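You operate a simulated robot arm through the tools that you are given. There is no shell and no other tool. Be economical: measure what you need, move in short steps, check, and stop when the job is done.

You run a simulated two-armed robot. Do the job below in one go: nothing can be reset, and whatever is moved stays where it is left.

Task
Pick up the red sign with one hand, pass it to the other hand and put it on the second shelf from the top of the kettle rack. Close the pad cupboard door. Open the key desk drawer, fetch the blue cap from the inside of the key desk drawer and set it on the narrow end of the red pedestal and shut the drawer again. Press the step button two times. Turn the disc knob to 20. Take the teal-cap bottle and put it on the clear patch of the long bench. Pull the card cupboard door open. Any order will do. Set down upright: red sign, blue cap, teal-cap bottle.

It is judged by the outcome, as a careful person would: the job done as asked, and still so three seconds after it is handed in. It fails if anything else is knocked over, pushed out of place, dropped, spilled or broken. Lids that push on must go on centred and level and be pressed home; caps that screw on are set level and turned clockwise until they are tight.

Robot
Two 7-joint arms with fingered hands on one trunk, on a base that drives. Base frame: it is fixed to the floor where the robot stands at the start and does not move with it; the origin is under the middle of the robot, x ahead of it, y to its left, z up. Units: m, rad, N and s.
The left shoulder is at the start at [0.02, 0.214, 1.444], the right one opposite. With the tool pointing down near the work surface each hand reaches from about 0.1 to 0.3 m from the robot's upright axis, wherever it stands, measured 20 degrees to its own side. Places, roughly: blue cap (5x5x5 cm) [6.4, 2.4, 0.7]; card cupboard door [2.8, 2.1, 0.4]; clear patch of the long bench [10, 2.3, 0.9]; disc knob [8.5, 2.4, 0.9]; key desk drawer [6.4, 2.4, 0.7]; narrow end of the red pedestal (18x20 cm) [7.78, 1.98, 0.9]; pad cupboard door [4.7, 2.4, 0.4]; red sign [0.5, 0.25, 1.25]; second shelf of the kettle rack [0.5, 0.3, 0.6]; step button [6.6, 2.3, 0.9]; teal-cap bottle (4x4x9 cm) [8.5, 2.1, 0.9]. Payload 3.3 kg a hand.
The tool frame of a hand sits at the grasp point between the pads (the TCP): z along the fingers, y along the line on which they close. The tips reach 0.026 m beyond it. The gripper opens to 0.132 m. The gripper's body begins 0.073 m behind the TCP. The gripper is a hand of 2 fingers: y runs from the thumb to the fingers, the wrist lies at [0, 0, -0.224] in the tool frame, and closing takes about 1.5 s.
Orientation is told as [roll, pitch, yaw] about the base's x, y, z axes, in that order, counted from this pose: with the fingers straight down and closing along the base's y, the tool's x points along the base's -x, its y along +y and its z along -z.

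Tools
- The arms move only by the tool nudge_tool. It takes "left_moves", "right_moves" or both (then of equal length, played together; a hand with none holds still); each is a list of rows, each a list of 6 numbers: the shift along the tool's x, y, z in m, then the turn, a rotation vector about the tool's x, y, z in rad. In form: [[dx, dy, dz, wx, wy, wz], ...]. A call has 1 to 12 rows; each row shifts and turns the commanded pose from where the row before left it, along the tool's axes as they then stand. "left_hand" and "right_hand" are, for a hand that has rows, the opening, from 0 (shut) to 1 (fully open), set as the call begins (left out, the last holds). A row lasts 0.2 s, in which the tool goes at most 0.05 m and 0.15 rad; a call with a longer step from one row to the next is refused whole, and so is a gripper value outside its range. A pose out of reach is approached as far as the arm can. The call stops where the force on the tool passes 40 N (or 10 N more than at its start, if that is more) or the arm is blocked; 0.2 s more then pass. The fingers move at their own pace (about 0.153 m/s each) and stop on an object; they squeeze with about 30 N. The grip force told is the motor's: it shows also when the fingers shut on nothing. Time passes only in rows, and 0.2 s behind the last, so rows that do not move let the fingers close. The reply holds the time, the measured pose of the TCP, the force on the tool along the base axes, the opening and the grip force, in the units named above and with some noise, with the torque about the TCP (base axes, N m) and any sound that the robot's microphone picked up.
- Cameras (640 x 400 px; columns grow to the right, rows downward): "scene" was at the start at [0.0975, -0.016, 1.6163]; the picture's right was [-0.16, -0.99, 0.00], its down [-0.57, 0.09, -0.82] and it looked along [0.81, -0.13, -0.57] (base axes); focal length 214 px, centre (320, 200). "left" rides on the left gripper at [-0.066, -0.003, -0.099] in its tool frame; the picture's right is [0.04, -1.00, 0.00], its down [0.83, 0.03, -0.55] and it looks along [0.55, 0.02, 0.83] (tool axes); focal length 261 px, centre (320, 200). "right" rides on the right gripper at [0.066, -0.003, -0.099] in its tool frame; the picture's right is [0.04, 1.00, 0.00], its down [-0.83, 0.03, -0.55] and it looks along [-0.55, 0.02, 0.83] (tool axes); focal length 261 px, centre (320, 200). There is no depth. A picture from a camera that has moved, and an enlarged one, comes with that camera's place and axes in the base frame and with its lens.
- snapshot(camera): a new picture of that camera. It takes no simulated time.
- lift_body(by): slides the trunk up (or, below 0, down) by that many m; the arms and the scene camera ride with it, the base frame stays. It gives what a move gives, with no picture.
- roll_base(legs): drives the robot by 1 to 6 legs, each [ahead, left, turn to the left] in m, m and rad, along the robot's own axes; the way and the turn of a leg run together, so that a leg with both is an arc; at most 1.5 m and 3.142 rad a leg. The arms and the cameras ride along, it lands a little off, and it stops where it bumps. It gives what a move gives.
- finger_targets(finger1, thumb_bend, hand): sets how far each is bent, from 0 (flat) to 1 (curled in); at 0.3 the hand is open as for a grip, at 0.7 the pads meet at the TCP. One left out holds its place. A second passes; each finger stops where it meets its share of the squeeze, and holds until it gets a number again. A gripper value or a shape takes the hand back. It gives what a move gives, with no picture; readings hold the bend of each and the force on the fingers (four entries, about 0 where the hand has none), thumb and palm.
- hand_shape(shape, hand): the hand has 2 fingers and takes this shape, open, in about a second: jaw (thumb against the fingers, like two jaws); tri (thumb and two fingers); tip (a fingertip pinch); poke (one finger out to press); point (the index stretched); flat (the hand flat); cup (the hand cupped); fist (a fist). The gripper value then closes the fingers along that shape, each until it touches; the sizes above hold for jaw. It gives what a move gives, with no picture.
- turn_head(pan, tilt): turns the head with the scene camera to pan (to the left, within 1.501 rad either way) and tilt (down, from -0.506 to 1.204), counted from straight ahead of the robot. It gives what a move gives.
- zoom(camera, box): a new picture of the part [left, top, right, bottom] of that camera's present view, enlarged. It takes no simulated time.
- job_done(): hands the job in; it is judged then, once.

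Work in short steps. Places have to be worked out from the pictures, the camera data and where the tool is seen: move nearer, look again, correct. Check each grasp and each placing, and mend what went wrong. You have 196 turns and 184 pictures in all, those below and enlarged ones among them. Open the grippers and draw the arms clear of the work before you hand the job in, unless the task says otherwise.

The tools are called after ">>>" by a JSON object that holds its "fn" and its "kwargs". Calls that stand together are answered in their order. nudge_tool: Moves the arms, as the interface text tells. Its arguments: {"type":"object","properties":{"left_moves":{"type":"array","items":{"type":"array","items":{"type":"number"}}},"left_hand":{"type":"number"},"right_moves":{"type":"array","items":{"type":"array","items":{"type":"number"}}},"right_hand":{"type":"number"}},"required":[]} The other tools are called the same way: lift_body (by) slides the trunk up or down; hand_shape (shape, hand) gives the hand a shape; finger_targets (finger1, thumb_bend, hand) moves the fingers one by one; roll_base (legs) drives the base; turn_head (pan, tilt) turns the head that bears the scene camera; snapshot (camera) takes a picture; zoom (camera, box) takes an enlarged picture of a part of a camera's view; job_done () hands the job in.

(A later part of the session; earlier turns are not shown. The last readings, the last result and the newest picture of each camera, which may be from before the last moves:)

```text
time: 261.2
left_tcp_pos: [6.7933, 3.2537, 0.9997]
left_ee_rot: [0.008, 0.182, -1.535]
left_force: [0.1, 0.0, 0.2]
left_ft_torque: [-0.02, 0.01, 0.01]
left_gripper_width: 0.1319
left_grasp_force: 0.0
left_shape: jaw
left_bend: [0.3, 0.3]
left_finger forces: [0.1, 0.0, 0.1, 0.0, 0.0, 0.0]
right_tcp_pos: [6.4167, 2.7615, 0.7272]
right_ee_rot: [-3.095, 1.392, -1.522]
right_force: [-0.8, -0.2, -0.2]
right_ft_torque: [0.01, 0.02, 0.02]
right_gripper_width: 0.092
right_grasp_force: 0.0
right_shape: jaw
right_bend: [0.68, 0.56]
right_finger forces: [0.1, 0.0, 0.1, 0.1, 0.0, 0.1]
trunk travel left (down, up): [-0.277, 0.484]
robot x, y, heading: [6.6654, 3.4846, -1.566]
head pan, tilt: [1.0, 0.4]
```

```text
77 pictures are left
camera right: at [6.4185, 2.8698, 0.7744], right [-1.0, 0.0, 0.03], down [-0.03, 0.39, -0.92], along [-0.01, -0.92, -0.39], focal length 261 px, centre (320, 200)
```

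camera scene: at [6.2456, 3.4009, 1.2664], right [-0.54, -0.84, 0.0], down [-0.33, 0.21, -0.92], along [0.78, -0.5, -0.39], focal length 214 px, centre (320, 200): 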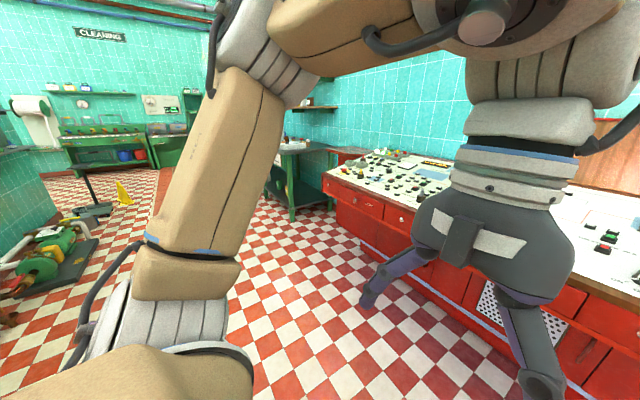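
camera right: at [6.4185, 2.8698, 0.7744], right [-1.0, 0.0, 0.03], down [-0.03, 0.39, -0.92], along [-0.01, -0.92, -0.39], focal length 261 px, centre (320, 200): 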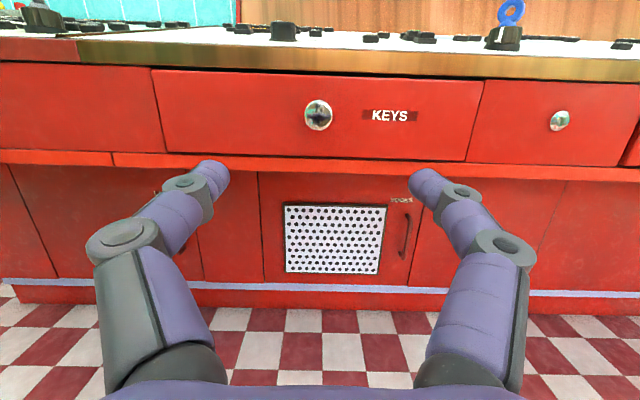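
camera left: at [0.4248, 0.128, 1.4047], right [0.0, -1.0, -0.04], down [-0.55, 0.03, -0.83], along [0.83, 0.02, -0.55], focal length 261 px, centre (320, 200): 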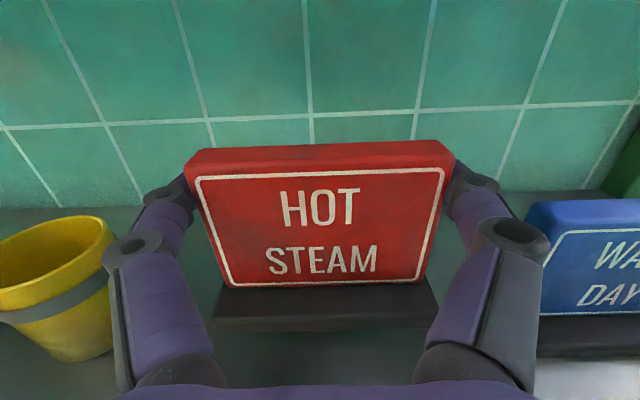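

Knob centre ≈(6.42, ~2.54, 0.744). Raise 16 mm and advance 0.17.

>>> {"fn": "lift_body", "kwargs": {"by": 0.016}}

>>> {"fn": "roll_base", "kwargs": {"legs": [[0.16, 0.003, 0]]}}

>>> {"fn": "snapshot", "kwargs": {"camera": "right"}}

```text
time: 261.8
left_tcp_pos: [6.7927, 3.2541, 1.0164]
left_ee_rot: [0.006, 0.182, -1.535]
left_force: [0.0, 0.0, -0.3]
left_ft_torque: [0.02, 0.01, 0.02]
left_gripper_width: 0.1321
left_grasp_force: 0.0
left_shape: jaw
left_bend: [0.3, 0.3]
left_finger forces: [0.0, 0.1, 0.1, 0.1, 0.0, 0.0]
right_tcp_pos: [6.4159, 2.762, 0.7432]
right_ee_rot: [-3.095, 1.391, -1.519]
right_force: [-0.9, -0.7, 0.1]
right_ft_torque: [-0.02, -0.01, 0.01]
right_gripper_width: 0.092
right_grasp_force: 0.1
right_shape: jaw
right_bend: [0.68, 0.56]
right_finger forces: [0.1, 0.0, 0.0, 0.1, 0.1, 0.1]
trunk travel left (down, up): [-0.293, 0.468]
robot x, y, heading: [6.6679, 3.4831, -1.573]
head pan, tilt: [1.0, 0.4]
```

```text
time: 263.2
left_tcp_pos: [6.7979, 3.0956, 1.0152]
left_ee_rot: [0.007, 0.181, -1.532]
left_force: [-0.6, 0.9, -0.6]
left_ft_torque: [0.04, 0.0, 0.01]
left_gripper_width: 0.1318
left_grasp_force: 0.0
left_shape: jaw
left_bend: [0.3, 0.3]
left_finger forces: [0.1, 0.1, 0.1, 0.0, 0.1, 0.1]
right_tcp_pos: [6.4212, 2.6013, 0.7434]
right_ee_rot: [-3.096, 1.393, -1.518]
right_force: [0.5, -0.6, 0.4]
right_ft_torque: [-0.01, -0.07, 0.03]
right_gripper_width: 0.0924
right_grasp_force: 0.1
right_shape: jaw
right_bend: [0.68, 0.56]
right_finger forces: [0.1, 0.1, 0.0, 0.1, 0.1, 0.0]
trunk travel left (down, up): [-0.293, 0.468]
robot x, y, heading: [6.6699, 3.3267, -1.569]
head pan, tilt: [1.0, 0.4]
```

```text
76 pictures are left
camera right: at [6.4232, 2.71, 0.79], right [-1.0, 0.0, 0.03], down [-0.03, 0.4, -0.92], along [-0.01, -0.92, -0.39], focal length 261 px, centre (320, 200)
```

right: 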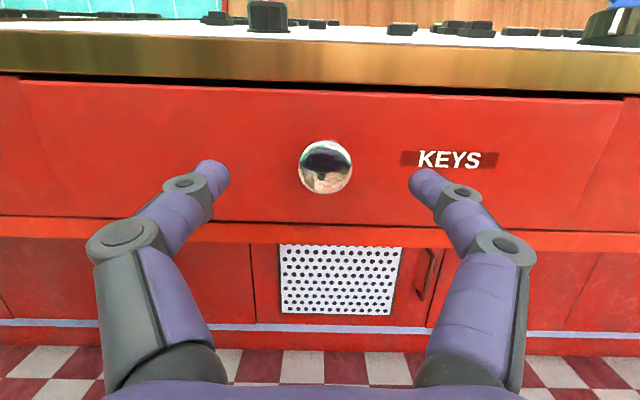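

Knob at (6.419, 2.557, 0.748). Advance 0.038 and close.

>>> {"fn": "roll_base", "kwargs": {"legs": [[0.038, 0.0, 0]]}}

>>> {"fn": "nudge_tool", "kwargs": {"right_moves": [[0.004, 0, 0, 0, 0, 0], [0, 0, 0, 0, 0, 0], [0, 0, 0, 0, 0, 0], [0, 0, 0, 0, 0, 0], [0, 0, 0, 0, 0, 0]], "right_hand": 0}}

>>> {"fn": "snapshot", "kwargs": {"camera": "right"}}

```text
time: 264.1
left_tcp_pos: [6.7967, 3.0576, 1.0148]
left_ee_rot: [0.007, 0.182, -1.532]
left_force: [0.0, 0.4, -1.5]
left_ft_torque: [0.01, 0.0, 0.0]
left_gripper_width: 0.1321
left_grasp_force: 0.1
left_shape: jaw
left_bend: [0.3, 0.3]
left_finger forces: [0.0, 0.1, 0.1, 0.1, 0.0, 0.0]
right_tcp_pos: [6.4221, 2.5639, 0.7424]
right_ee_rot: [-3.094, 1.391, -1.516]
right_force: [0.2, 0.4, 0.2]
right_ft_torque: [-0.04, -0.04, -0.02]
right_gripper_width: 0.0922
right_grasp_force: 0.0
right_shape: jaw
right_bend: [0.68, 0.56]
right_finger forces: [0.1, 0.0, 0.0, 0.0, 0.1, 0.1]
trunk travel left (down, up): [-0.293, 0.468]
robot x, y, heading: [6.6708, 3.2872, -1.568]
head pan, tilt: [1.0, 0.4]
```

```text
time: 265.3
left_tcp_pos: [6.7985, 3.0574, 1.016]
left_ee_rot: [0.008, 0.179, -1.534]
left_force: [-0.3, -0.1, 0.2]
left_ft_torque: [0.05, -0.02, 0.0]
left_gripper_width: 0.1318
left_grasp_force: 0.0
left_shape: jaw
left_bend: [0.3, 0.3]
left_finger forces: [0.0, 0.0, 0.0, 0.1, 0.0, 0.0]
right_tcp_pos: [6.4226, 2.5646, 0.7489]
right_ee_rot: [-3.099, 1.387, -1.523]
right_force: [5.4, -0.8, 7.6]
right_ft_torque: [-0.19, 0.17, -0.36]
right_gripper_width: 0.0165
right_grasp_force: 29.9
right_shape: jaw
right_bend: [0.74, 0.74]
right_finger forces: [27.6, 0.0, 0.0, 0.0, 27.3, 0.1]
trunk travel left (down, up): [-0.293, 0.468]
robot x, y, heading: [6.6692, 3.2856, -1.573]
head pan, tilt: [1.0, 0.4]
```

```text
75 pictures are left
camera right: at [6.424, 2.6735, 0.7957], right [-1.0, 0.0, 0.03], down [-0.03, 0.39, -0.92], along [-0.01, -0.92, -0.39], focal length 261 px, centre (320, 200)
```

right: 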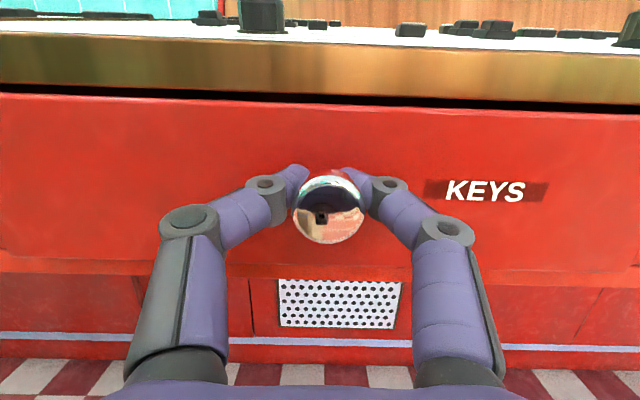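

Gripped behind the knob. Pull the drawer by driving back 0.2 m.

>>> {"fn": "roll_base", "kwargs": {"legs": [[-0.2, 0.0, 0]]}}

>>> {"fn": "turn_head", "kwargs": {"pan": -0.35, "tilt": 0.75}}

>>> {"fn": "snapshot", "kwargs": {"camera": "scene"}}

```text
time: 266.9
left_tcp_pos: [6.7974, 3.2578, 1.0168]
left_ee_rot: [0.006, 0.179, -1.532]
left_force: [-0.6, -0.1, 0.9]
left_ft_torque: [0.01, 0.02, -0.02]
left_gripper_width: 0.1322
left_grasp_force: 0.2
left_shape: jaw
left_bend: [0.3, 0.3]
left_finger forces: [0.0, 0.1, 0.0, 0.0, 0.0, 0.1]
right_tcp_pos: [6.4224, 2.7664, 0.7479]
right_ee_rot: [-3.101, 1.388, -1.523]
right_force: [6.0, 0.9, 12.5]
right_ft_torque: [-0.26, 0.19, -0.36]
right_gripper_width: 0.0163
right_grasp_force: 30.2
right_shape: jaw
right_bend: [0.74, 0.74]
right_finger forces: [29.2, 0.1, 0.1, 0.0, 27.2, 0.1]
trunk travel left (down, up): [-0.293, 0.468]
robot x, y, heading: [6.6693, 3.4909, -1.565]
head pan, tilt: [1.0, 0.4]
```

```text
time: 268.4
left_tcp_pos: [6.7968, 3.2592, 1.0162]
left_ee_rot: [0.007, 0.18, -1.532]
left_force: [0.5, 0.3, 0.6]
left_ft_torque: [0.0, 0.02, 0.03]
left_gripper_width: 0.1319
left_grasp_force: 0.0
left_shape: jaw
left_bend: [0.3, 0.3]
left_finger forces: [0.1, 0.0, 0.1, 0.0, 0.0, 0.1]
right_tcp_pos: [6.4213, 2.7655, 0.7495]
right_ee_rot: [-3.102, 1.386, -1.524]
right_force: [5.4, -1.6, 9.8]
right_ft_torque: [-0.28, 0.28, -0.38]
right_gripper_width: 0.0162
right_grasp_force: 30.1
right_shape: jaw
right_bend: [0.74, 0.74]
right_finger forces: [29.2, 0.0, 0.1, 0.1, 26.9, 0.1]
trunk travel left (down, up): [-0.293, 0.468]
robot x, y, heading: [6.6671, 3.4919, -1.567]
head pan, tilt: [-0.351, 0.75]
```

```text
74 pictures are left
camera scene: at [6.6413, 3.3654, 1.1708], right [-0.94, 0.34, 0.0], down [0.23, 0.64, -0.73], along [-0.25, -0.69, -0.68], focal length 214 px, centre (320, 200)
```

scene: 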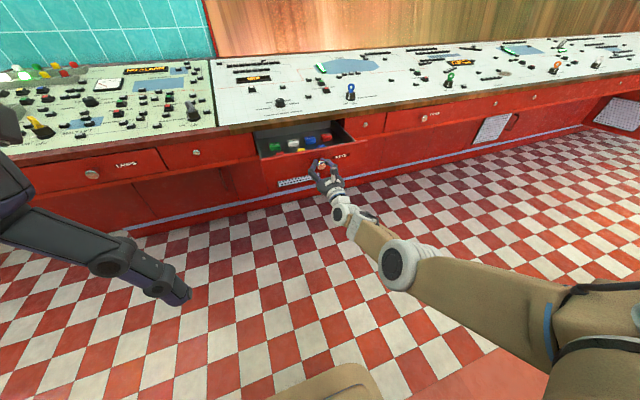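

The drawer opened, with coloured caps inside. Zoom on it.

>>> {"fn": "zoom", "kwargs": {"camera": "scene", "box": [240, 110, 368, 190]}}

>>> {"fn": "zoom", "kwargs": {"camera": "scene", "box": [60, 40, 380, 140]}}

```text
5.00 times, centred on (304, 150) of scene
camera zoom: at [6.6413, 3.3654, 1.1708], right [-0.94, 0.34, 0.0], down [0.23, 0.64, -0.73], along [-0.25, -0.69, -0.68], focal length 1072 px, centre (400, 450)
```

zoom: 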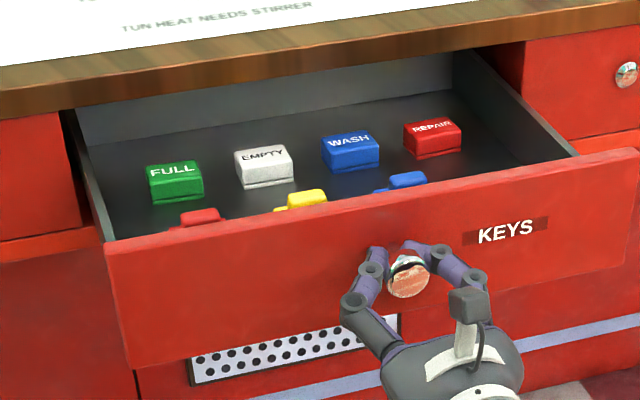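

```text
2.00 times, centred on (220, 90) of scene
camera zoom: at [6.6413, 3.3654, 1.1708], right [-0.94, 0.34, 0.0], down [0.23, 0.64, -0.73], along [-0.25, -0.69, -0.68], focal length 429 px, centre (520, 420)
```

zoom: 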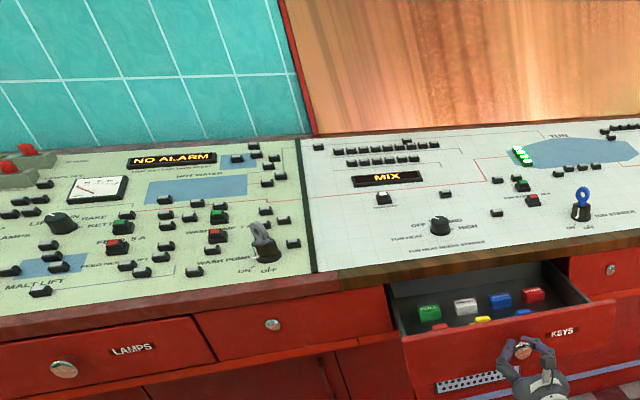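

The blue WASH cap sits at ≈(6.39, 2.55), close to the console edge. I pull the drawer out another 0.12 m to clear it.

>>> {"fn": "roll_base", "kwargs": {"legs": [[-0.12, 0.0, 0]]}}

>>> {"fn": "zoom", "kwargs": {"camera": "scene", "box": [240, 110, 400, 210]}}

```text
time: 269.4
left_tcp_pos: [6.7976, 3.3269, 1.0157]
left_ee_rot: [0.007, 0.182, -1.532]
left_force: [0.4, -0.3, 0.5]
left_ft_torque: [0.02, -0.01, 0.0]
left_gripper_width: 0.1319
left_grasp_force: 0.1
left_shape: jaw
left_bend: [0.3, 0.3]
left_finger forces: [0.1, 0.0, 0.0, 0.0, 0.0, 0.0]
right_tcp_pos: [6.4227, 2.8299, 0.7531]
right_ee_rot: [-3.106, 1.385, -1.526]
right_force: [0.8, -13.9, 3.6]
right_ft_torque: [-0.02, -0.04, 0.26]
right_gripper_width: 0.0127
right_grasp_force: 29.6
right_shape: jaw
right_bend: [0.72, 0.73]
right_finger forces: [27.1, 0.1, 0.0, 0.1, 25.2, 0.0]
trunk travel left (down, up): [-0.293, 0.468]
robot x, y, heading: [6.6688, 3.5585, -1.565]
head pan, tilt: [-0.351, 0.75]
stopped in leg 1: the force on the tool passed its limit at 96 N (the readings are from after the stop); the commanded pose is now the measured one
```

```text
4.00 times, centred on (320, 160) of scene
camera zoom: at [6.6406, 3.4325, 1.1703], right [-0.94, 0.34, 0.0], down [0.23, 0.64, -0.73], along [-0.25, -0.69, -0.68], focal length 858 px, centre (320, 360)
```

zoom: 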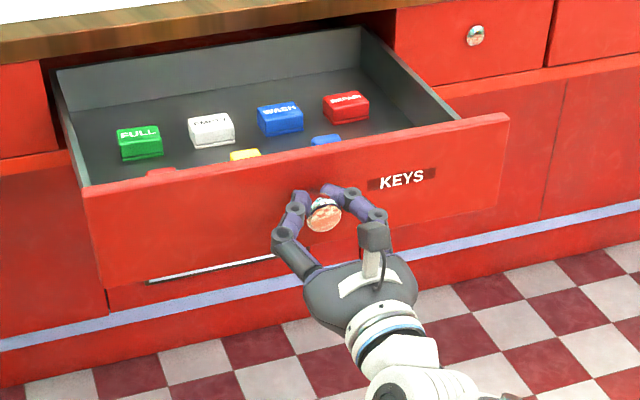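

The drawer is fully out. I release the knob, back off, raise the trunk, and pitch the right hand ~60° down for the cap.

>>> {"fn": "nudge_tool", "kwargs": {"right_moves": [[0, 0, 0, 0, 0, 0], [0, 0, 0, 0, 0, 0], [0, 0, 0, 0, 0, 0]], "right_hand": 0.6}}

>>> {"fn": "roll_base", "kwargs": {"legs": [[-0.12, 0.0, 0]]}}

>>> {"fn": "lift_body", "kwargs": {"by": 0.25}}

>>> {"fn": "nudge_tool", "kwargs": {"right_moves": [[0, 0, 0, 0, -0.15, 0], [0, 0, 0, 0, -0.15, 0], [0, 0, 0, 0, -0.15, 0], [0, 0, 0, 0, -0.15, 0], [0, 0, 0, 0, -0.15, 0], [0, 0, 0, 0, -0.15, 0], [0, 0, 0, 0, -0.15, 0], [0, 0, 0, 0, -0.15, 0], [0, 0, 0, 0, 0, 0]]}}

>>> {"fn": "snapshot", "kwargs": {"camera": "right"}}

```text
time: 270.2
left_tcp_pos: [6.7964, 3.3278, 1.0158]
left_ee_rot: [0.006, 0.179, -1.533]
left_force: [-0.2, -0.5, 0.1]
left_ft_torque: [-0.05, -0.01, 0.0]
left_gripper_width: 0.1318
left_grasp_force: 0.1
left_shape: jaw
left_bend: [0.3, 0.3]
left_finger forces: [0.0, 0.0, 0.1, 0.0, 0.0, 0.0]
right_tcp_pos: [6.423, 2.8316, 0.7522]
right_ee_rot: [-3.106, 1.387, -1.523]
right_force: [-0.2, -0.4, 0.1]
right_ft_torque: [0.01, -0.03, -0.02]
right_gripper_width: 0.0785
right_grasp_force: 0.1
right_shape: jaw
right_bend: [0.71, 0.7]
right_finger forces: [0.1, 0.1, 0.1, 0.0, 0.0, 0.0]
trunk travel left (down, up): [-0.293, 0.468]
robot x, y, heading: [6.67, 3.5615, -1.568]
head pan, tilt: [-0.351, 0.75]
```

```text
time: 271.5
left_tcp_pos: [6.7976, 3.4499, 1.0164]
left_ee_rot: [0.009, 0.179, -1.53]
left_force: [0.0, 0.1, -0.6]
left_ft_torque: [-0.01, 0.05, -0.03]
left_gripper_width: 0.1319
left_grasp_force: 0.0
left_shape: jaw
left_bend: [0.3, 0.3]
left_finger forces: [0.0, 0.1, 0.0, 0.0, 0.1, 0.0]
right_tcp_pos: [6.4227, 2.9523, 0.7513]
right_ee_rot: [-3.104, 1.385, -1.522]
right_force: [-0.6, -0.4, -0.3]
right_ft_torque: [0.03, 0.0, -0.02]
right_gripper_width: 0.0787
right_grasp_force: 0.0
right_shape: jaw
right_bend: [0.71, 0.7]
right_finger forces: [0.0, 0.0, 0.1, 0.0, 0.0, 0.0]
trunk travel left (down, up): [-0.293, 0.468]
robot x, y, heading: [6.6649, 3.6807, -1.568]
head pan, tilt: [-0.351, 0.75]
```

```text
time: 274.1
left_tcp_pos: [6.7965, 3.4473, 1.2661]
left_ee_rot: [0.007, 0.182, -1.53]
left_force: [0.1, -0.1, 0.4]
left_ft_torque: [0.01, -0.03, 0.01]
left_gripper_width: 0.132
left_grasp_force: 0.2
left_shape: jaw
left_bend: [0.3, 0.3]
left_finger forces: [0.0, 0.1, 0.0, 0.0, 0.0, 0.0]
right_tcp_pos: [6.4228, 2.9506, 1.0322]
right_ee_rot: [-3.116, 1.345, -1.534]
right_force: [-1.0, 0.0, -0.8]
right_ft_torque: [-0.04, -0.02, 0.05]
right_gripper_width: 0.0788
right_grasp_force: 0.1
right_shape: jaw
right_bend: [0.71, 0.7]
right_finger forces: [0.0, 0.0, 0.0, 0.0, 0.0, 0.0]
trunk travel left (down, up): [-0.543, 0.218]
robot x, y, heading: [6.6676, 3.6837, -1.564]
head pan, tilt: [-0.351, 0.75]
```

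```text
time: 276.1
left_tcp_pos: [6.7964, 3.4486, 1.2667]
left_ee_rot: [0.008, 0.181, -1.529]
left_force: [-0.6, 0.5, -0.4]
left_ft_torque: [0.03, -0.02, -0.02]
left_gripper_width: 0.132
left_grasp_force: 0.1
left_shape: jaw
left_bend: [0.3, 0.3]
left_finger forces: [0.1, 0.0, 0.0, 0.1, 0.1, 0.1]
right_tcp_pos: [6.41, 2.9687, 1.0336]
right_ee_rot: [-0.011, 0.603, 1.578]
right_force: [-0.7, 0.4, 0.8]
right_ft_torque: [0.0, -0.01, 0.0]
right_gripper_width: 0.079
right_grasp_force: 0.1
right_shape: jaw
right_bend: [0.71, 0.7]
right_finger forces: [0.0, 0.1, 0.0, 0.1, 0.0, 0.0]
right hand out of reach, approached as far as the arm can: row 8
trunk travel left (down, up): [-0.543, 0.218]
robot x, y, heading: [6.6691, 3.6798, -1.565]
head pan, tilt: [-0.351, 0.75]
```

```text
70 pictures are left
camera right: at [6.4118, 2.9711, 1.1526], right [-1.0, -0.05, 0.01], down [-0.05, 1.0, -0.02], along [-0.01, -0.02, -1.0], focal length 261 px, centre (320, 200)
```

right: 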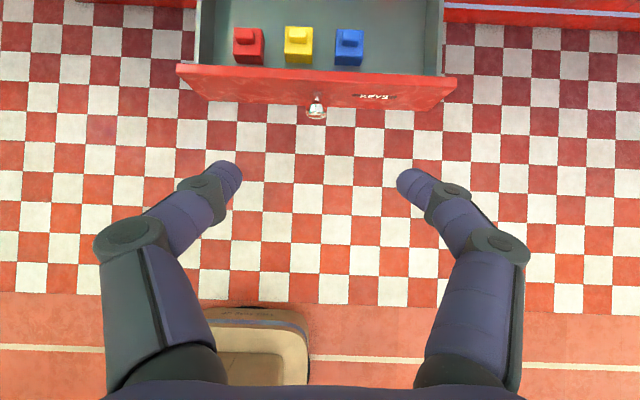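

There are two blue candidates (front cube with a tab, back "WASH" block). I move forward to look straight down at both.

>>> {"fn": "roll_base", "kwargs": {"legs": [[0.24, 0, 0]]}}

>>> {"fn": "snapshot", "kwargs": {"camera": "right"}}

>>> {"fn": "zoom", "kwargs": {"camera": "scene", "box": [230, 190, 390, 290]}}

```text
time: 277.8
left_tcp_pos: [6.7981, 3.2033, 1.2658]
left_ee_rot: [0.006, 0.181, -1.531]
left_force: [0.9, -1.0, -0.4]
left_ft_torque: [-0.01, 0.03, 0.0]
left_gripper_width: 0.1321
left_grasp_force: 0.1
left_shape: jaw
left_bend: [0.3, 0.3]
left_finger forces: [0.0, 0.0, 0.0, 0.0, 0.0, 0.0]
right_tcp_pos: [6.4094, 2.726, 1.0331]
right_ee_rot: [-0.009, 0.605, 1.579]
right_force: [-0.2, -0.8, -0.4]
right_ft_torque: [0.02, 0.01, 0.03]
right_gripper_width: 0.0791
right_grasp_force: 0.1
right_shape: jaw
right_bend: [0.71, 0.7]
right_finger forces: [0.0, 0.0, 0.1, 0.1, 0.0, 0.1]
trunk travel left (down, up): [-0.543, 0.218]
robot x, y, heading: [6.6684, 3.4382, -1.569]
head pan, tilt: [-0.351, 0.75]
```

```text
69 pictures are left
camera right: at [6.4127, 2.7281, 1.1519], right [-1.0, -0.05, 0.01], down [-0.05, 1.0, -0.02], along [-0.01, -0.02, -1.0], focal length 261 px, centre (320, 200)
```

right: 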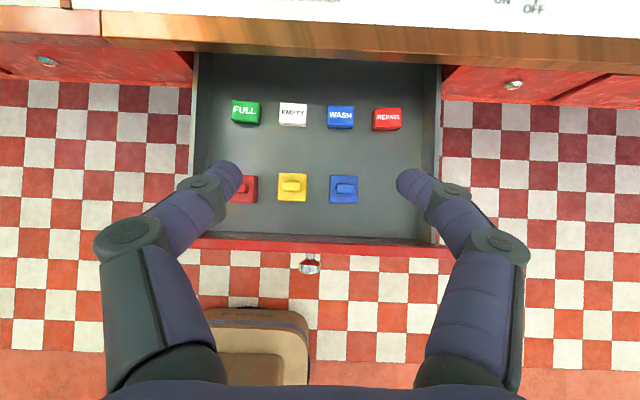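

```text
4.00 times, centred on (310, 240) of scene
camera zoom: at [6.6409, 3.3425, 1.4222], right [-0.94, 0.34, 0.0], down [0.23, 0.64, -0.73], along [-0.25, -0.69, -0.68], focal length 858 px, centre (360, 40)
```

zoom: 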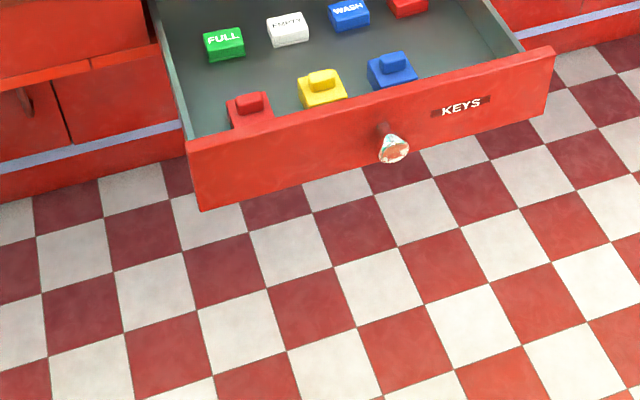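

The front blue cube has the 5×5 cm footprint with a grip tab – that is the cap, at ≈(6.371, 2.70), top ≈0.74. I align above it and lower.

>>> {"fn": "roll_base", "kwargs": {"legs": [[0.026, -0.038, 0]]}}

>>> {"fn": "lift_body", "kwargs": {"by": -0.2}}

>>> {"fn": "snapshot", "kwargs": {"camera": "right"}}

```text
time: 278.8
left_tcp_pos: [6.7584, 3.1786, 1.2665]
left_ee_rot: [0.01, 0.182, -1.53]
left_force: [-0.3, 0.0, -0.5]
left_ft_torque: [0.04, -0.05, -0.03]
left_gripper_width: 0.1324
left_grasp_force: 0.0
left_shape: jaw
left_bend: [0.3, 0.3]
left_finger forces: [0.0, 0.0, 0.1, 0.1, 0.0, 0.0]
right_tcp_pos: [6.3726, 2.6981, 1.032]
right_ee_rot: [-0.013, 0.605, 1.577]
right_force: [-0.3, 0.5, -0.4]
right_ft_torque: [0.0, -0.05, -0.01]
right_gripper_width: 0.0791
right_grasp_force: 0.1
right_shape: jaw
right_bend: [0.71, 0.7]
right_finger forces: [0.0, 0.0, 0.0, 0.1, 0.0, 0.1]
trunk travel left (down, up): [-0.543, 0.218]
robot x, y, heading: [6.6294, 3.4084, -1.565]
head pan, tilt: [-0.351, 0.75]
```

```text
time: 280.9
left_tcp_pos: [6.7615, 3.1796, 1.0661]
left_ee_rot: [0.008, 0.18, -1.53]
left_force: [-0.2, -0.3, 0.8]
left_ft_torque: [0.03, 0.0, 0.0]
left_gripper_width: 0.132
left_grasp_force: 0.2
left_shape: jaw
left_bend: [0.3, 0.3]
left_finger forces: [0.1, 0.0, 0.1, 0.0, 0.0, 0.1]
right_tcp_pos: [6.3737, 2.7002, 0.8331]
right_ee_rot: [-0.011, 0.608, 1.578]
right_force: [0.3, 0.3, 0.3]
right_ft_torque: [0.01, -0.03, -0.01]
right_gripper_width: 0.0791
right_grasp_force: 0.2
right_shape: jaw
right_bend: [0.71, 0.7]
right_finger forces: [0.1, 0.1, 0.1, 0.1, 0.1, 0.0]
trunk travel left (down, up): [-0.343, 0.418]
robot x, y, heading: [6.6305, 3.408, -1.566]
head pan, tilt: [-0.351, 0.75]
```

```text
67 pictures are left
camera right: at [6.3752, 2.7028, 0.9531], right [-1.0, -0.05, 0.01], down [-0.05, 1.0, -0.02], along [-0.01, -0.02, -1.0], focal length 261 px, centre (320, 200)
```

right: 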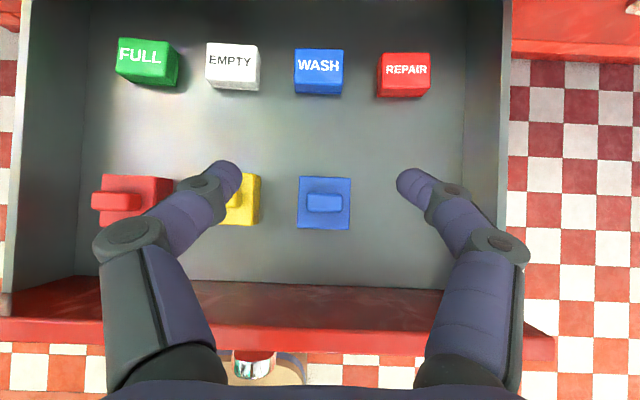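

Aligned within a few mm. I shift 4 mm and lower to TCP z≈0.715, then look.

>>> {"fn": "lift_body", "kwargs": {"by": -0.115}}

>>> {"fn": "nudge_tool", "kwargs": {"right_moves": [[0, 0.004, 0, 0, 0, 0], [0, 0, 0, 0, 0, 0]]}}

>>> {"fn": "snapshot", "kwargs": {"camera": "right"}}

>>> {"fn": "zoom", "kwargs": {"camera": "scene", "box": [240, 110, 400, 210]}}

```text
time: 282.4
left_tcp_pos: [6.76, 3.1795, 0.9518]
left_ee_rot: [0.004, 0.178, -1.53]
left_force: [0.4, -1.3, -0.5]
left_ft_torque: [0.01, 0.01, -0.03]
left_gripper_width: 0.1322
left_grasp_force: 0.0
left_shape: jaw
left_bend: [0.3, 0.3]
left_finger forces: [0.0, 0.0, 0.0, 0.0, 0.1, 0.1]
right_tcp_pos: [6.3732, 2.7004, 0.7221]
right_ee_rot: [-0.008, 0.611, 1.58]
right_force: [0.1, -3.2, 11.9]
right_ft_torque: [-0.19, 0.56, 0.16]
right_gripper_width: 0.0783
right_grasp_force: 0.0
right_shape: jaw
right_bend: [0.72, 0.7]
right_finger forces: [11.3, 0.0, 0.0, 0.0, 0.1, 0.0]
trunk travel left (down, up): [-0.228, 0.533]
robot x, y, heading: [6.6311, 3.413, -1.563]
head pan, tilt: [-0.351, 0.75]
```

```text
time: 283.0
left_tcp_pos: [6.7601, 3.1807, 0.9515]
left_ee_rot: [0.005, 0.181, -1.532]
left_force: [-0.7, -0.3, 0.1]
left_ft_torque: [-0.01, 0.01, 0.03]
left_gripper_width: 0.1319
left_grasp_force: 0.1
left_shape: jaw
left_bend: [0.3, 0.3]
left_finger forces: [0.0, 0.1, 0.0, 0.0, 0.0, 0.0]
right_tcp_pos: [6.3712, 2.7019, 0.7217]
right_ee_rot: [-0.008, 0.61, 1.578]
right_force: [1.7, -4.3, 17.6]
right_ft_torque: [-0.24, 0.71, 0.25]
right_gripper_width: 0.0755
right_grasp_force: 0.1
right_shape: jaw
right_bend: [0.73, 0.7]
right_finger forces: [16.8, 0.0, 0.1, 0.0, 0.0, 0.1]
trunk travel left (down, up): [-0.228, 0.533]
robot x, y, heading: [6.6314, 3.409, -1.56]
head pan, tilt: [-0.351, 0.75]
```

```text
66 pictures are left
camera right: at [6.3722, 2.703, 0.8403], right [-1.0, -0.05, 0.02], down [-0.05, 1.0, -0.02], along [-0.02, -0.03, -1.0], focal length 261 px, centre (320, 200)
```

right: 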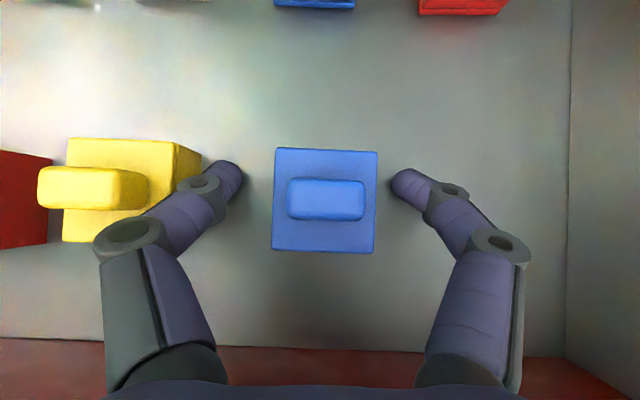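

```text
4.00 times, centred on (320, 160) of scene
camera zoom: at [6.6043, 3.2711, 1.1046], right [-0.94, 0.34, 0.0], down [0.23, 0.64, -0.73], along [-0.25, -0.69, -0.68], focal length 858 px, centre (320, 360)
```

zoom: 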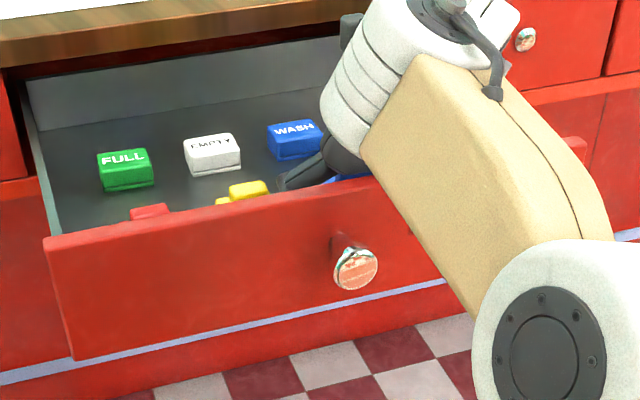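

Fingertip touches the drawer floor; raise 5 mm and close on the cap.

>>> {"fn": "lift_body", "kwargs": {"by": 0.006}}

>>> {"fn": "nudge_tool", "kwargs": {"right_moves": [[0, 0, 0, 0, 0, 0], [0, 0, 0, 0, 0, 0], [0, 0, 0, 0, 0, 0], [0, 0, 0, 0, 0, 0], [0, 0, 0, 0, 0, 0]], "right_hand": 0}}

>>> {"fn": "lift_body", "kwargs": {"by": 0.12}}

>>> {"fn": "snapshot", "kwargs": {"camera": "right"}}

```text
time: 283.5
left_tcp_pos: [6.7604, 3.1799, 0.9556]
left_ee_rot: [0.007, 0.181, -1.53]
left_force: [0.4, 0.3, 0.2]
left_ft_torque: [-0.03, -0.01, 0.0]
left_gripper_width: 0.1317
left_grasp_force: 0.1
left_shape: jaw
left_bend: [0.3, 0.3]
left_finger forces: [0.0, 0.0, 0.1, 0.0, 0.1, 0.0]
right_tcp_pos: [6.3701, 2.7007, 0.7216]
right_ee_rot: [-0.012, 0.602, 1.577]
right_force: [0.5, 0.5, 1.1]
right_ft_torque: [0.03, 0.06, 0.01]
right_gripper_width: 0.0776
right_grasp_force: 0.1
right_shape: jaw
right_bend: [0.72, 0.7]
right_finger forces: [1.4, 0.1, 0.0, 0.0, 0.0, 0.0]
trunk travel left (down, up): [-0.234, 0.527]
robot x, y, heading: [6.6315, 3.4142, -1.565]
head pan, tilt: [-0.351, 0.75]
```

```text
time: 284.7
left_tcp_pos: [6.7604, 3.1802, 0.9568]
left_ee_rot: [0.007, 0.18, -1.53]
left_force: [0.2, -0.4, -1.1]
left_ft_torque: [0.01, 0.01, 0.02]
left_gripper_width: 0.132
left_grasp_force: 0.1
left_shape: jaw
left_bend: [0.3, 0.3]
left_finger forces: [0.1, 0.0, 0.0, 0.0, 0.0, 0.1]
right_tcp_pos: [6.3694, 2.7002, 0.7248]
right_ee_rot: [-0.012, 0.605, 1.578]
right_force: [0.2, 0.4, 0.4]
right_ft_torque: [-0.02, -0.03, -0.03]
right_gripper_width: 0.0403
right_grasp_force: 29.9
right_shape: jaw
right_bend: [0.72, 0.7]
right_finger forces: [27.0, 0.1, 0.0, 0.1, 27.0, 0.0]
trunk travel left (down, up): [-0.234, 0.527]
robot x, y, heading: [6.633, 3.4083, -1.566]
head pan, tilt: [-0.351, 0.75]
```

```text
time: 286.2
left_tcp_pos: [6.7593, 3.1802, 1.0762]
left_ee_rot: [0.005, 0.182, -1.53]
left_force: [-0.3, 0.5, 0.1]
left_ft_torque: [0.04, -0.01, -0.01]
left_gripper_width: 0.1318
left_grasp_force: 0.1
left_shape: jaw
left_bend: [0.3, 0.3]
left_finger forces: [0.1, 0.1, 0.0, 0.0, 0.0, 0.1]
right_tcp_pos: [6.3694, 2.6994, 0.844]
right_ee_rot: [-0.01, 0.606, 1.579]
right_force: [-0.1, 0.2, -0.1]
right_ft_torque: [-0.01, -0.02, 0.0]
right_gripper_width: 0.0403
right_grasp_force: 29.5
right_shape: jaw
right_bend: [0.72, 0.7]
right_finger forces: [27.0, 0.1, 0.1, 0.0, 27.1, 0.0]
trunk travel left (down, up): [-0.354, 0.407]
robot x, y, heading: [6.6295, 3.4103, -1.565]
head pan, tilt: [-0.351, 0.75]
```

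```text
64 pictures are left
camera right: at [6.3711, 2.7024, 0.963], right [-1.0, -0.05, 0.01], down [-0.05, 1.0, -0.02], along [-0.01, -0.02, -1.0], focal length 261 px, centre (320, 200)
```

right: 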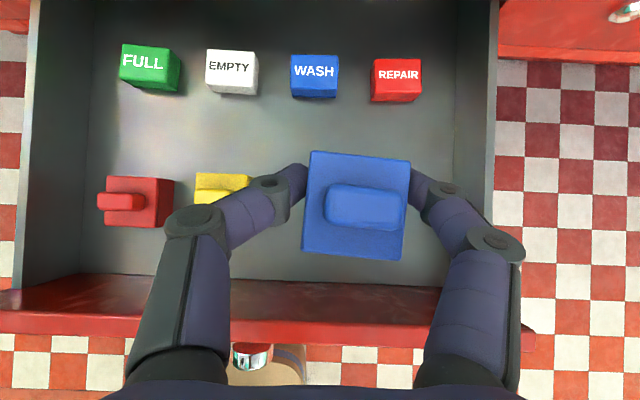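

The cap is held. Now I look toward the pedestal (x≈7.8, y≈2).

>>> {"fn": "roll_base", "kwargs": {"legs": [[-0.25, 0, 0]]}}

>>> {"fn": "lift_body", "kwargs": {"by": 0.3}}

>>> {"fn": "roll_base", "kwargs": {"legs": [[0, 0.9, 0]]}}

>>> {"fn": "turn_head", "kwargs": {"pan": 0.0, "tilt": 0.45}}

>>> {"fn": "snapshot", "kwargs": {"camera": "scene"}}

```text
time: 288.1
left_tcp_pos: [6.7584, 3.4309, 1.077]
left_ee_rot: [0.007, 0.178, -1.531]
left_force: [-0.3, 0.1, -0.8]
left_ft_torque: [-0.01, 0.0, -0.01]
left_gripper_width: 0.1317
left_grasp_force: 0.0
left_shape: jaw
left_bend: [0.3, 0.3]
left_finger forces: [0.0, 0.0, 0.0, 0.0, 0.1, 0.1]
right_tcp_pos: [6.3689, 2.9509, 0.8454]
right_ee_rot: [-0.01, 0.608, 1.577]
right_force: [-0.4, 0.0, -0.3]
right_ft_torque: [0.02, 0.01, -0.01]
right_gripper_width: 0.0401
right_grasp_force: 30.3
right_shape: jaw
right_bend: [0.72, 0.7]
right_finger forces: [27.0, 0.1, 0.0, 0.1, 26.9, 0.0]
trunk travel left (down, up): [-0.354, 0.407]
robot x, y, heading: [6.6291, 3.6593, -1.567]
head pan, tilt: [-0.351, 0.75]
```

```text
time: 291.1
left_tcp_pos: [6.7583, 3.4307, 1.378]
left_ee_rot: [0.007, 0.183, -1.532]
left_force: [-0.2, -0.1, -0.7]
left_ft_torque: [0.03, 0.0, -0.05]
left_gripper_width: 0.132
left_grasp_force: 0.1
left_shape: jaw
left_bend: [0.3, 0.3]
left_finger forces: [0.0, 0.1, 0.1, 0.0, 0.0, 0.0]
right_tcp_pos: [6.3688, 2.9512, 1.1455]
right_ee_rot: [-0.012, 0.605, 1.576]
right_force: [-0.2, 0.6, -0.7]
right_ft_torque: [0.0, 0.01, 0.04]
right_gripper_width: 0.0406
right_grasp_force: 30.1
right_shape: jaw
right_bend: [0.72, 0.7]
right_finger forces: [26.9, 0.1, 0.0, 0.0, 27.0, 0.1]
trunk travel left (down, up): [-0.654, 0.107]
robot x, y, heading: [6.6338, 3.6624, -1.568]
head pan, tilt: [-0.351, 0.75]
```

```text
time: 295.8
left_tcp_pos: [7.6638, 3.44, 1.3768]
left_ee_rot: [0.008, 0.18, -1.523]
left_force: [0.6, 0.6, -0.2]
left_ft_torque: [0.03, 0.01, 0.0]
left_gripper_width: 0.132
left_grasp_force: 0.0
left_shape: jaw
left_bend: [0.3, 0.3]
left_finger forces: [0.0, 0.1, 0.0, 0.1, 0.0, 0.0]
right_tcp_pos: [7.2763, 2.9574, 1.1448]
right_ee_rot: [-0.009, 0.605, 1.586]
right_force: [0.0, -0.4, -0.9]
right_ft_torque: [0.01, -0.02, -0.03]
right_gripper_width: 0.0404
right_grasp_force: 30.9
right_shape: jaw
right_bend: [0.72, 0.7]
right_finger forces: [27.0, 0.0, 0.0, 0.0, 27.0, 0.0]
trunk travel left (down, up): [-0.654, 0.107]
robot x, y, heading: [7.5318, 3.6735, -1.559]
head pan, tilt: [-0.351, 0.75]
```

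```text
time: 296.6
left_tcp_pos: [7.6625, 3.4397, 1.3772]
left_ee_rot: [0.008, 0.179, -1.523]
left_force: [1.0, -0.8, -0.3]
left_ft_torque: [0.01, 0.01, -0.01]
left_gripper_width: 0.1318
left_grasp_force: 0.1
left_shape: jaw
left_bend: [0.3, 0.3]
left_finger forces: [0.1, 0.0, 0.1, 0.0, 0.0, 0.0]
right_tcp_pos: [7.2771, 2.9576, 1.1444]
right_ee_rot: [-0.01, 0.606, 1.585]
right_force: [-0.3, -0.2, -0.3]
right_ft_torque: [0.0, -0.05, 0.02]
right_gripper_width: 0.0404
right_grasp_force: 29.8
right_shape: jaw
right_bend: [0.72, 0.7]
right_finger forces: [27.0, 0.0, 0.0, 0.0, 27.0, 0.0]
trunk travel left (down, up): [-0.654, 0.107]
robot x, y, heading: [7.5365, 3.6699, -1.559]
head pan, tilt: [0.0, 0.45]
```

```text
63 pictures are left
camera scene: at [7.5336, 3.5658, 1.5597], right [-1.0, -0.01, 0.0], down [-0.01, 0.44, -0.9], along [0.01, -0.9, -0.44], focal length 214 px, centre (320, 200)
```

scene: 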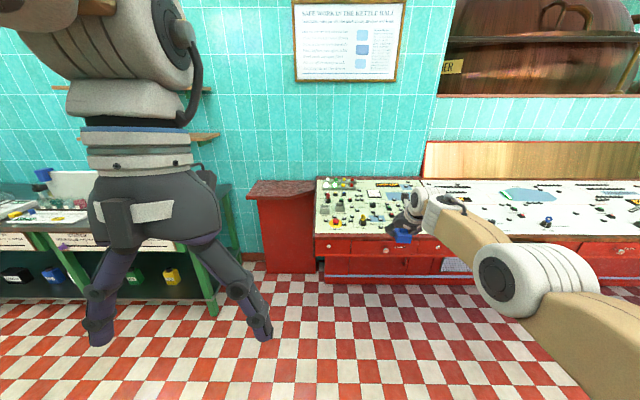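

The red pedestal stands left of the console end. Zoom on its top.

>>> {"fn": "zoom", "kwargs": {"camera": "scene", "box": [230, 160, 358, 240]}}

```text
5.00 times, centred on (294, 200) of scene
camera zoom: at [7.5336, 3.5658, 1.5597], right [-1.0, -0.01, 0.0], down [-0.01, 0.44, -0.9], along [0.01, -0.9, -0.44], focal length 1072 px, centre (450, 200)
```

zoom: 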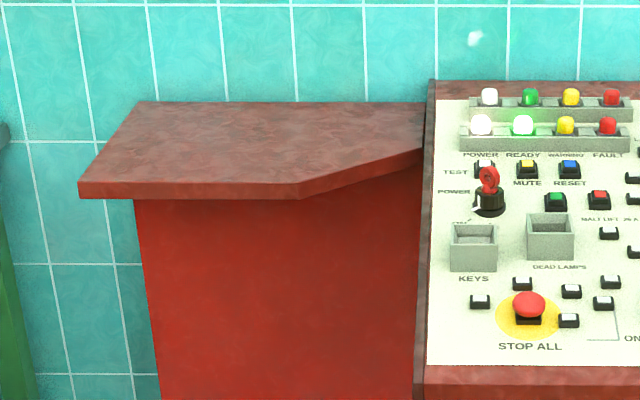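

The narrow end is the right end next to the console, ≈(7.7, 1.95). I drive so the cap hovers over it.

>>> {"fn": "roll_base", "kwargs": {"legs": [[0, 0.43, -0.01], [0.9, 0, 0]]}}

>>> {"fn": "snapshot", "kwargs": {"camera": "right"}}

>>> {"fn": "snapshot", "kwargs": {"camera": "scene"}}

```text
time: 303.6
left_tcp_pos: [8.0969, 2.5386, 1.3773]
left_ee_rot: [0.007, 0.182, -1.53]
left_force: [-0.2, -1.3, -0.7]
left_ft_torque: [-0.02, 0.02, -0.01]
left_gripper_width: 0.1323
left_grasp_force: 0.0
left_shape: jaw
left_bend: [0.3, 0.3]
left_finger forces: [0.0, 0.0, 0.0, 0.1, 0.0, 0.0]
right_tcp_pos: [7.7075, 2.0594, 1.1435]
right_ee_rot: [-0.01, 0.605, 1.577]
right_force: [0.3, -0.3, -1.1]
right_ft_torque: [0.02, 0.0, -0.01]
right_gripper_width: 0.0404
right_grasp_force: 29.8
right_shape: jaw
right_bend: [0.72, 0.7]
right_finger forces: [27.1, 0.0, 0.0, 0.1, 26.9, 0.1]
trunk travel left (down, up): [-0.654, 0.107]
robot x, y, heading: [7.9657, 2.7676, -1.566]
head pan, tilt: [0.0, 0.45]
```

```text
61 pictures are left
camera right: at [7.7084, 2.0618, 1.2635], right [-1.0, -0.05, 0.01], down [-0.05, 1.0, -0.02], along [-0.01, -0.02, -1.0], focal length 261 px, centre (320, 200)
```

right: 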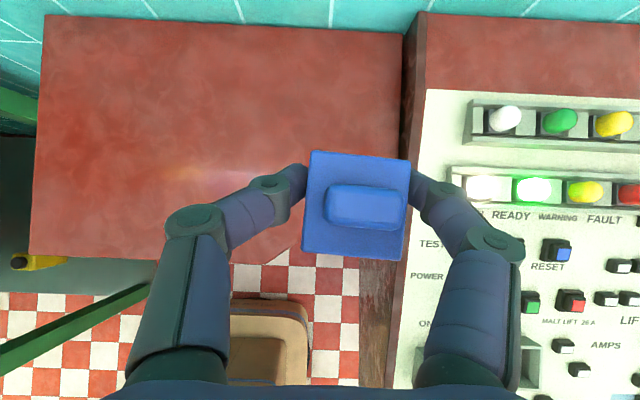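

```text
60 pictures are left
camera scene: at [7.9685, 2.6654, 1.5597], right [-1.0, -0.01, 0.0], down [0.0, 0.44, -0.9], along [0.01, -0.9, -0.44], focal length 214 px, centre (320, 200)
```

scene: 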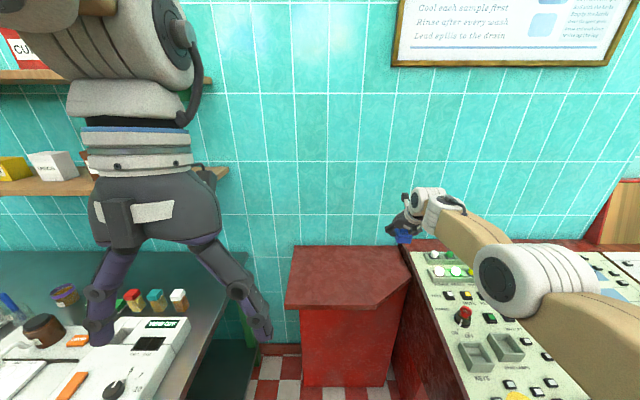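

Pedestal top is at z≈0.90; narrow end spans x≈7.59–7.77, y≈1.82–2.05. I go forward 0.11 and lower 0.18.

>>> {"fn": "roll_base", "kwargs": {"legs": [[0.11, 0.0, 0]]}}

>>> {"fn": "lift_body", "kwargs": {"by": -0.18}}

>>> {"fn": "snapshot", "kwargs": {"camera": "right"}}

>>> {"fn": "zoom", "kwargs": {"camera": "scene", "box": [270, 170, 470, 295]}}

```text
time: 304.8
left_tcp_pos: [8.0976, 2.4271, 1.3769]
left_ee_rot: [0.007, 0.181, -1.531]
left_force: [-0.1, -0.4, 0.0]
left_ft_torque: [0.03, -0.02, -0.01]
left_gripper_width: 0.1318
left_grasp_force: 0.0
left_shape: jaw
left_bend: [0.3, 0.3]
left_finger forces: [0.0, 0.0, 0.1, 0.0, 0.1, 0.0]
right_tcp_pos: [7.7068, 1.9489, 1.1433]
right_ee_rot: [-0.011, 0.605, 1.578]
right_force: [-1.0, 0.0, -0.6]
right_ft_torque: [0.03, 0.01, -0.05]
right_gripper_width: 0.0405
right_grasp_force: 29.9
right_shape: jaw
right_bend: [0.72, 0.7]
right_finger forces: [26.9, 0.0, 0.1, 0.1, 27.0, 0.1]
trunk travel left (down, up): [-0.654, 0.107]
robot x, y, heading: [7.9713, 2.6592, -1.563]
head pan, tilt: [0.0, 0.45]
```

```text
time: 306.8
left_tcp_pos: [8.0975, 2.4278, 1.1974]
left_ee_rot: [0.007, 0.18, -1.531]
left_force: [0.0, -0.3, -0.1]
left_ft_torque: [-0.02, 0.04, 0.01]
left_gripper_width: 0.1323
left_grasp_force: 0.1
left_shape: jaw
left_bend: [0.3, 0.3]
left_finger forces: [0.1, 0.1, 0.0, 0.0, 0.1, 0.0]
right_tcp_pos: [7.7074, 1.9482, 0.9648]
right_ee_rot: [-0.011, 0.606, 1.578]
right_force: [-0.5, -0.3, -0.1]
right_ft_torque: [0.02, -0.01, -0.01]
right_gripper_width: 0.0405
right_grasp_force: 29.7
right_shape: jaw
right_bend: [0.72, 0.7]
right_finger forces: [27.0, 0.0, 0.0, 0.0, 27.0, 0.0]
trunk travel left (down, up): [-0.474, 0.287]
robot x, y, heading: [7.9725, 2.6596, -1.567]
head pan, tilt: [0.0, 0.45]
```

```text
59 pictures are left
camera right: at [7.7088, 1.9509, 1.084], right [-1.0, -0.05, 0.01], down [-0.05, 1.0, -0.02], along [-0.01, -0.02, -1.0], focal length 261 px, centre (320, 200)
```

right: 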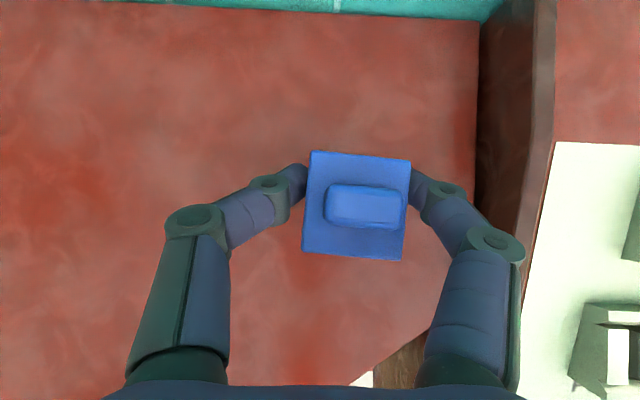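

```text
3.20 times, centred on (370, 232) of scene
camera zoom: at [7.9692, 2.547, 1.3796], right [-1.0, -0.01, 0.0], down [0.0, 0.44, -0.9], along [0.01, -0.9, -0.44], focal length 686 px, centre (160, 96)
```

zoom: 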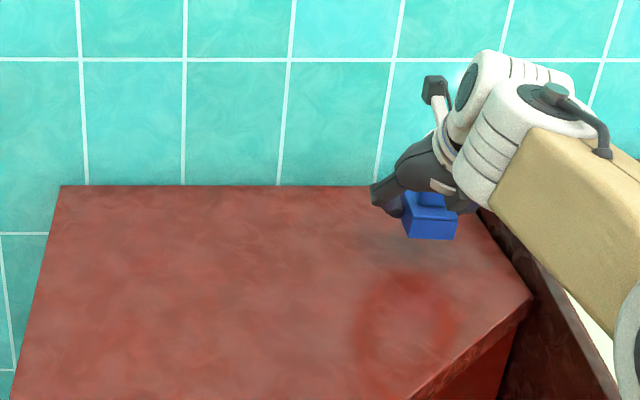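

Over the narrow end. Lower the last 4 cm carefully.

>>> {"fn": "lift_body", "kwargs": {"by": -0.034}}

>>> {"fn": "lift_body", "kwargs": {"by": -0.005}}

>>> {"fn": "zoom", "kwargs": {"camera": "scene", "box": [330, 170, 458, 250]}}

```text
time: 307.6
left_tcp_pos: [8.0977, 2.429, 1.1628]
left_ee_rot: [0.007, 0.18, -1.531]
left_force: [-0.2, 1.0, 0.5]
left_ft_torque: [-0.03, 0.0, 0.02]
left_gripper_width: 0.132
left_grasp_force: 0.1
left_shape: jaw
left_bend: [0.3, 0.3]
left_finger forces: [0.1, 0.1, 0.1, 0.0, 0.1, 0.1]
right_tcp_pos: [7.7075, 1.9502, 0.9311]
right_ee_rot: [-0.011, 0.607, 1.577]
right_force: [0.5, -1.3, 0.1]
right_ft_torque: [0.0, 0.01, 0.01]
right_gripper_width: 0.0403
right_grasp_force: 29.7
right_shape: jaw
right_bend: [0.72, 0.7]
right_finger forces: [27.0, 0.0, 0.0, 0.0, 27.0, 0.1]
trunk travel left (down, up): [-0.44, 0.321]
robot x, y, heading: [7.967, 2.6594, -1.562]
head pan, tilt: [0.0, 0.45]
```

```text
time: 308.1
left_tcp_pos: [8.0979, 2.4267, 1.1591]
left_ee_rot: [0.006, 0.181, -1.532]
left_force: [0.4, 0.2, 0.2]
left_ft_torque: [0.02, 0.01, 0.02]
left_gripper_width: 0.132
left_grasp_force: 0.0
left_shape: jaw
left_bend: [0.3, 0.3]
left_finger forces: [0.1, 0.0, 0.0, 0.0, 0.0, 0.1]
right_tcp_pos: [7.7078, 1.9493, 0.9263]
right_ee_rot: [-0.011, 0.607, 1.578]
right_force: [0.1, -0.4, 1.0]
right_ft_torque: [0.01, 0.07, 0.0]
right_gripper_width: 0.0404
right_grasp_force: 30.4
right_shape: jaw
right_bend: [0.72, 0.7]
right_finger forces: [27.4, 0.0, 0.0, 0.0, 27.5, 0.0]
trunk travel left (down, up): [-0.435, 0.326]
robot x, y, heading: [7.9683, 2.6574, -1.562]
head pan, tilt: [0.0, 0.45]
```

```text
5.00 times, centred on (394, 210) of scene
camera zoom: at [7.9692, 2.5431, 1.3403], right [-1.0, -0.01, 0.0], down [0.0, 0.44, -0.9], along [0.01, -0.9, -0.44], focal length 1072 px, centre (-50, 150)
```

zoom: 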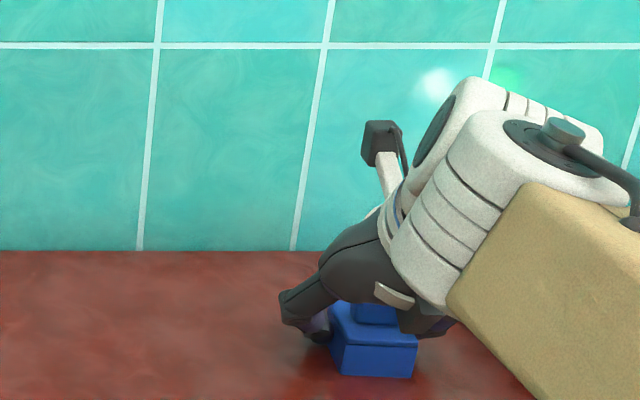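

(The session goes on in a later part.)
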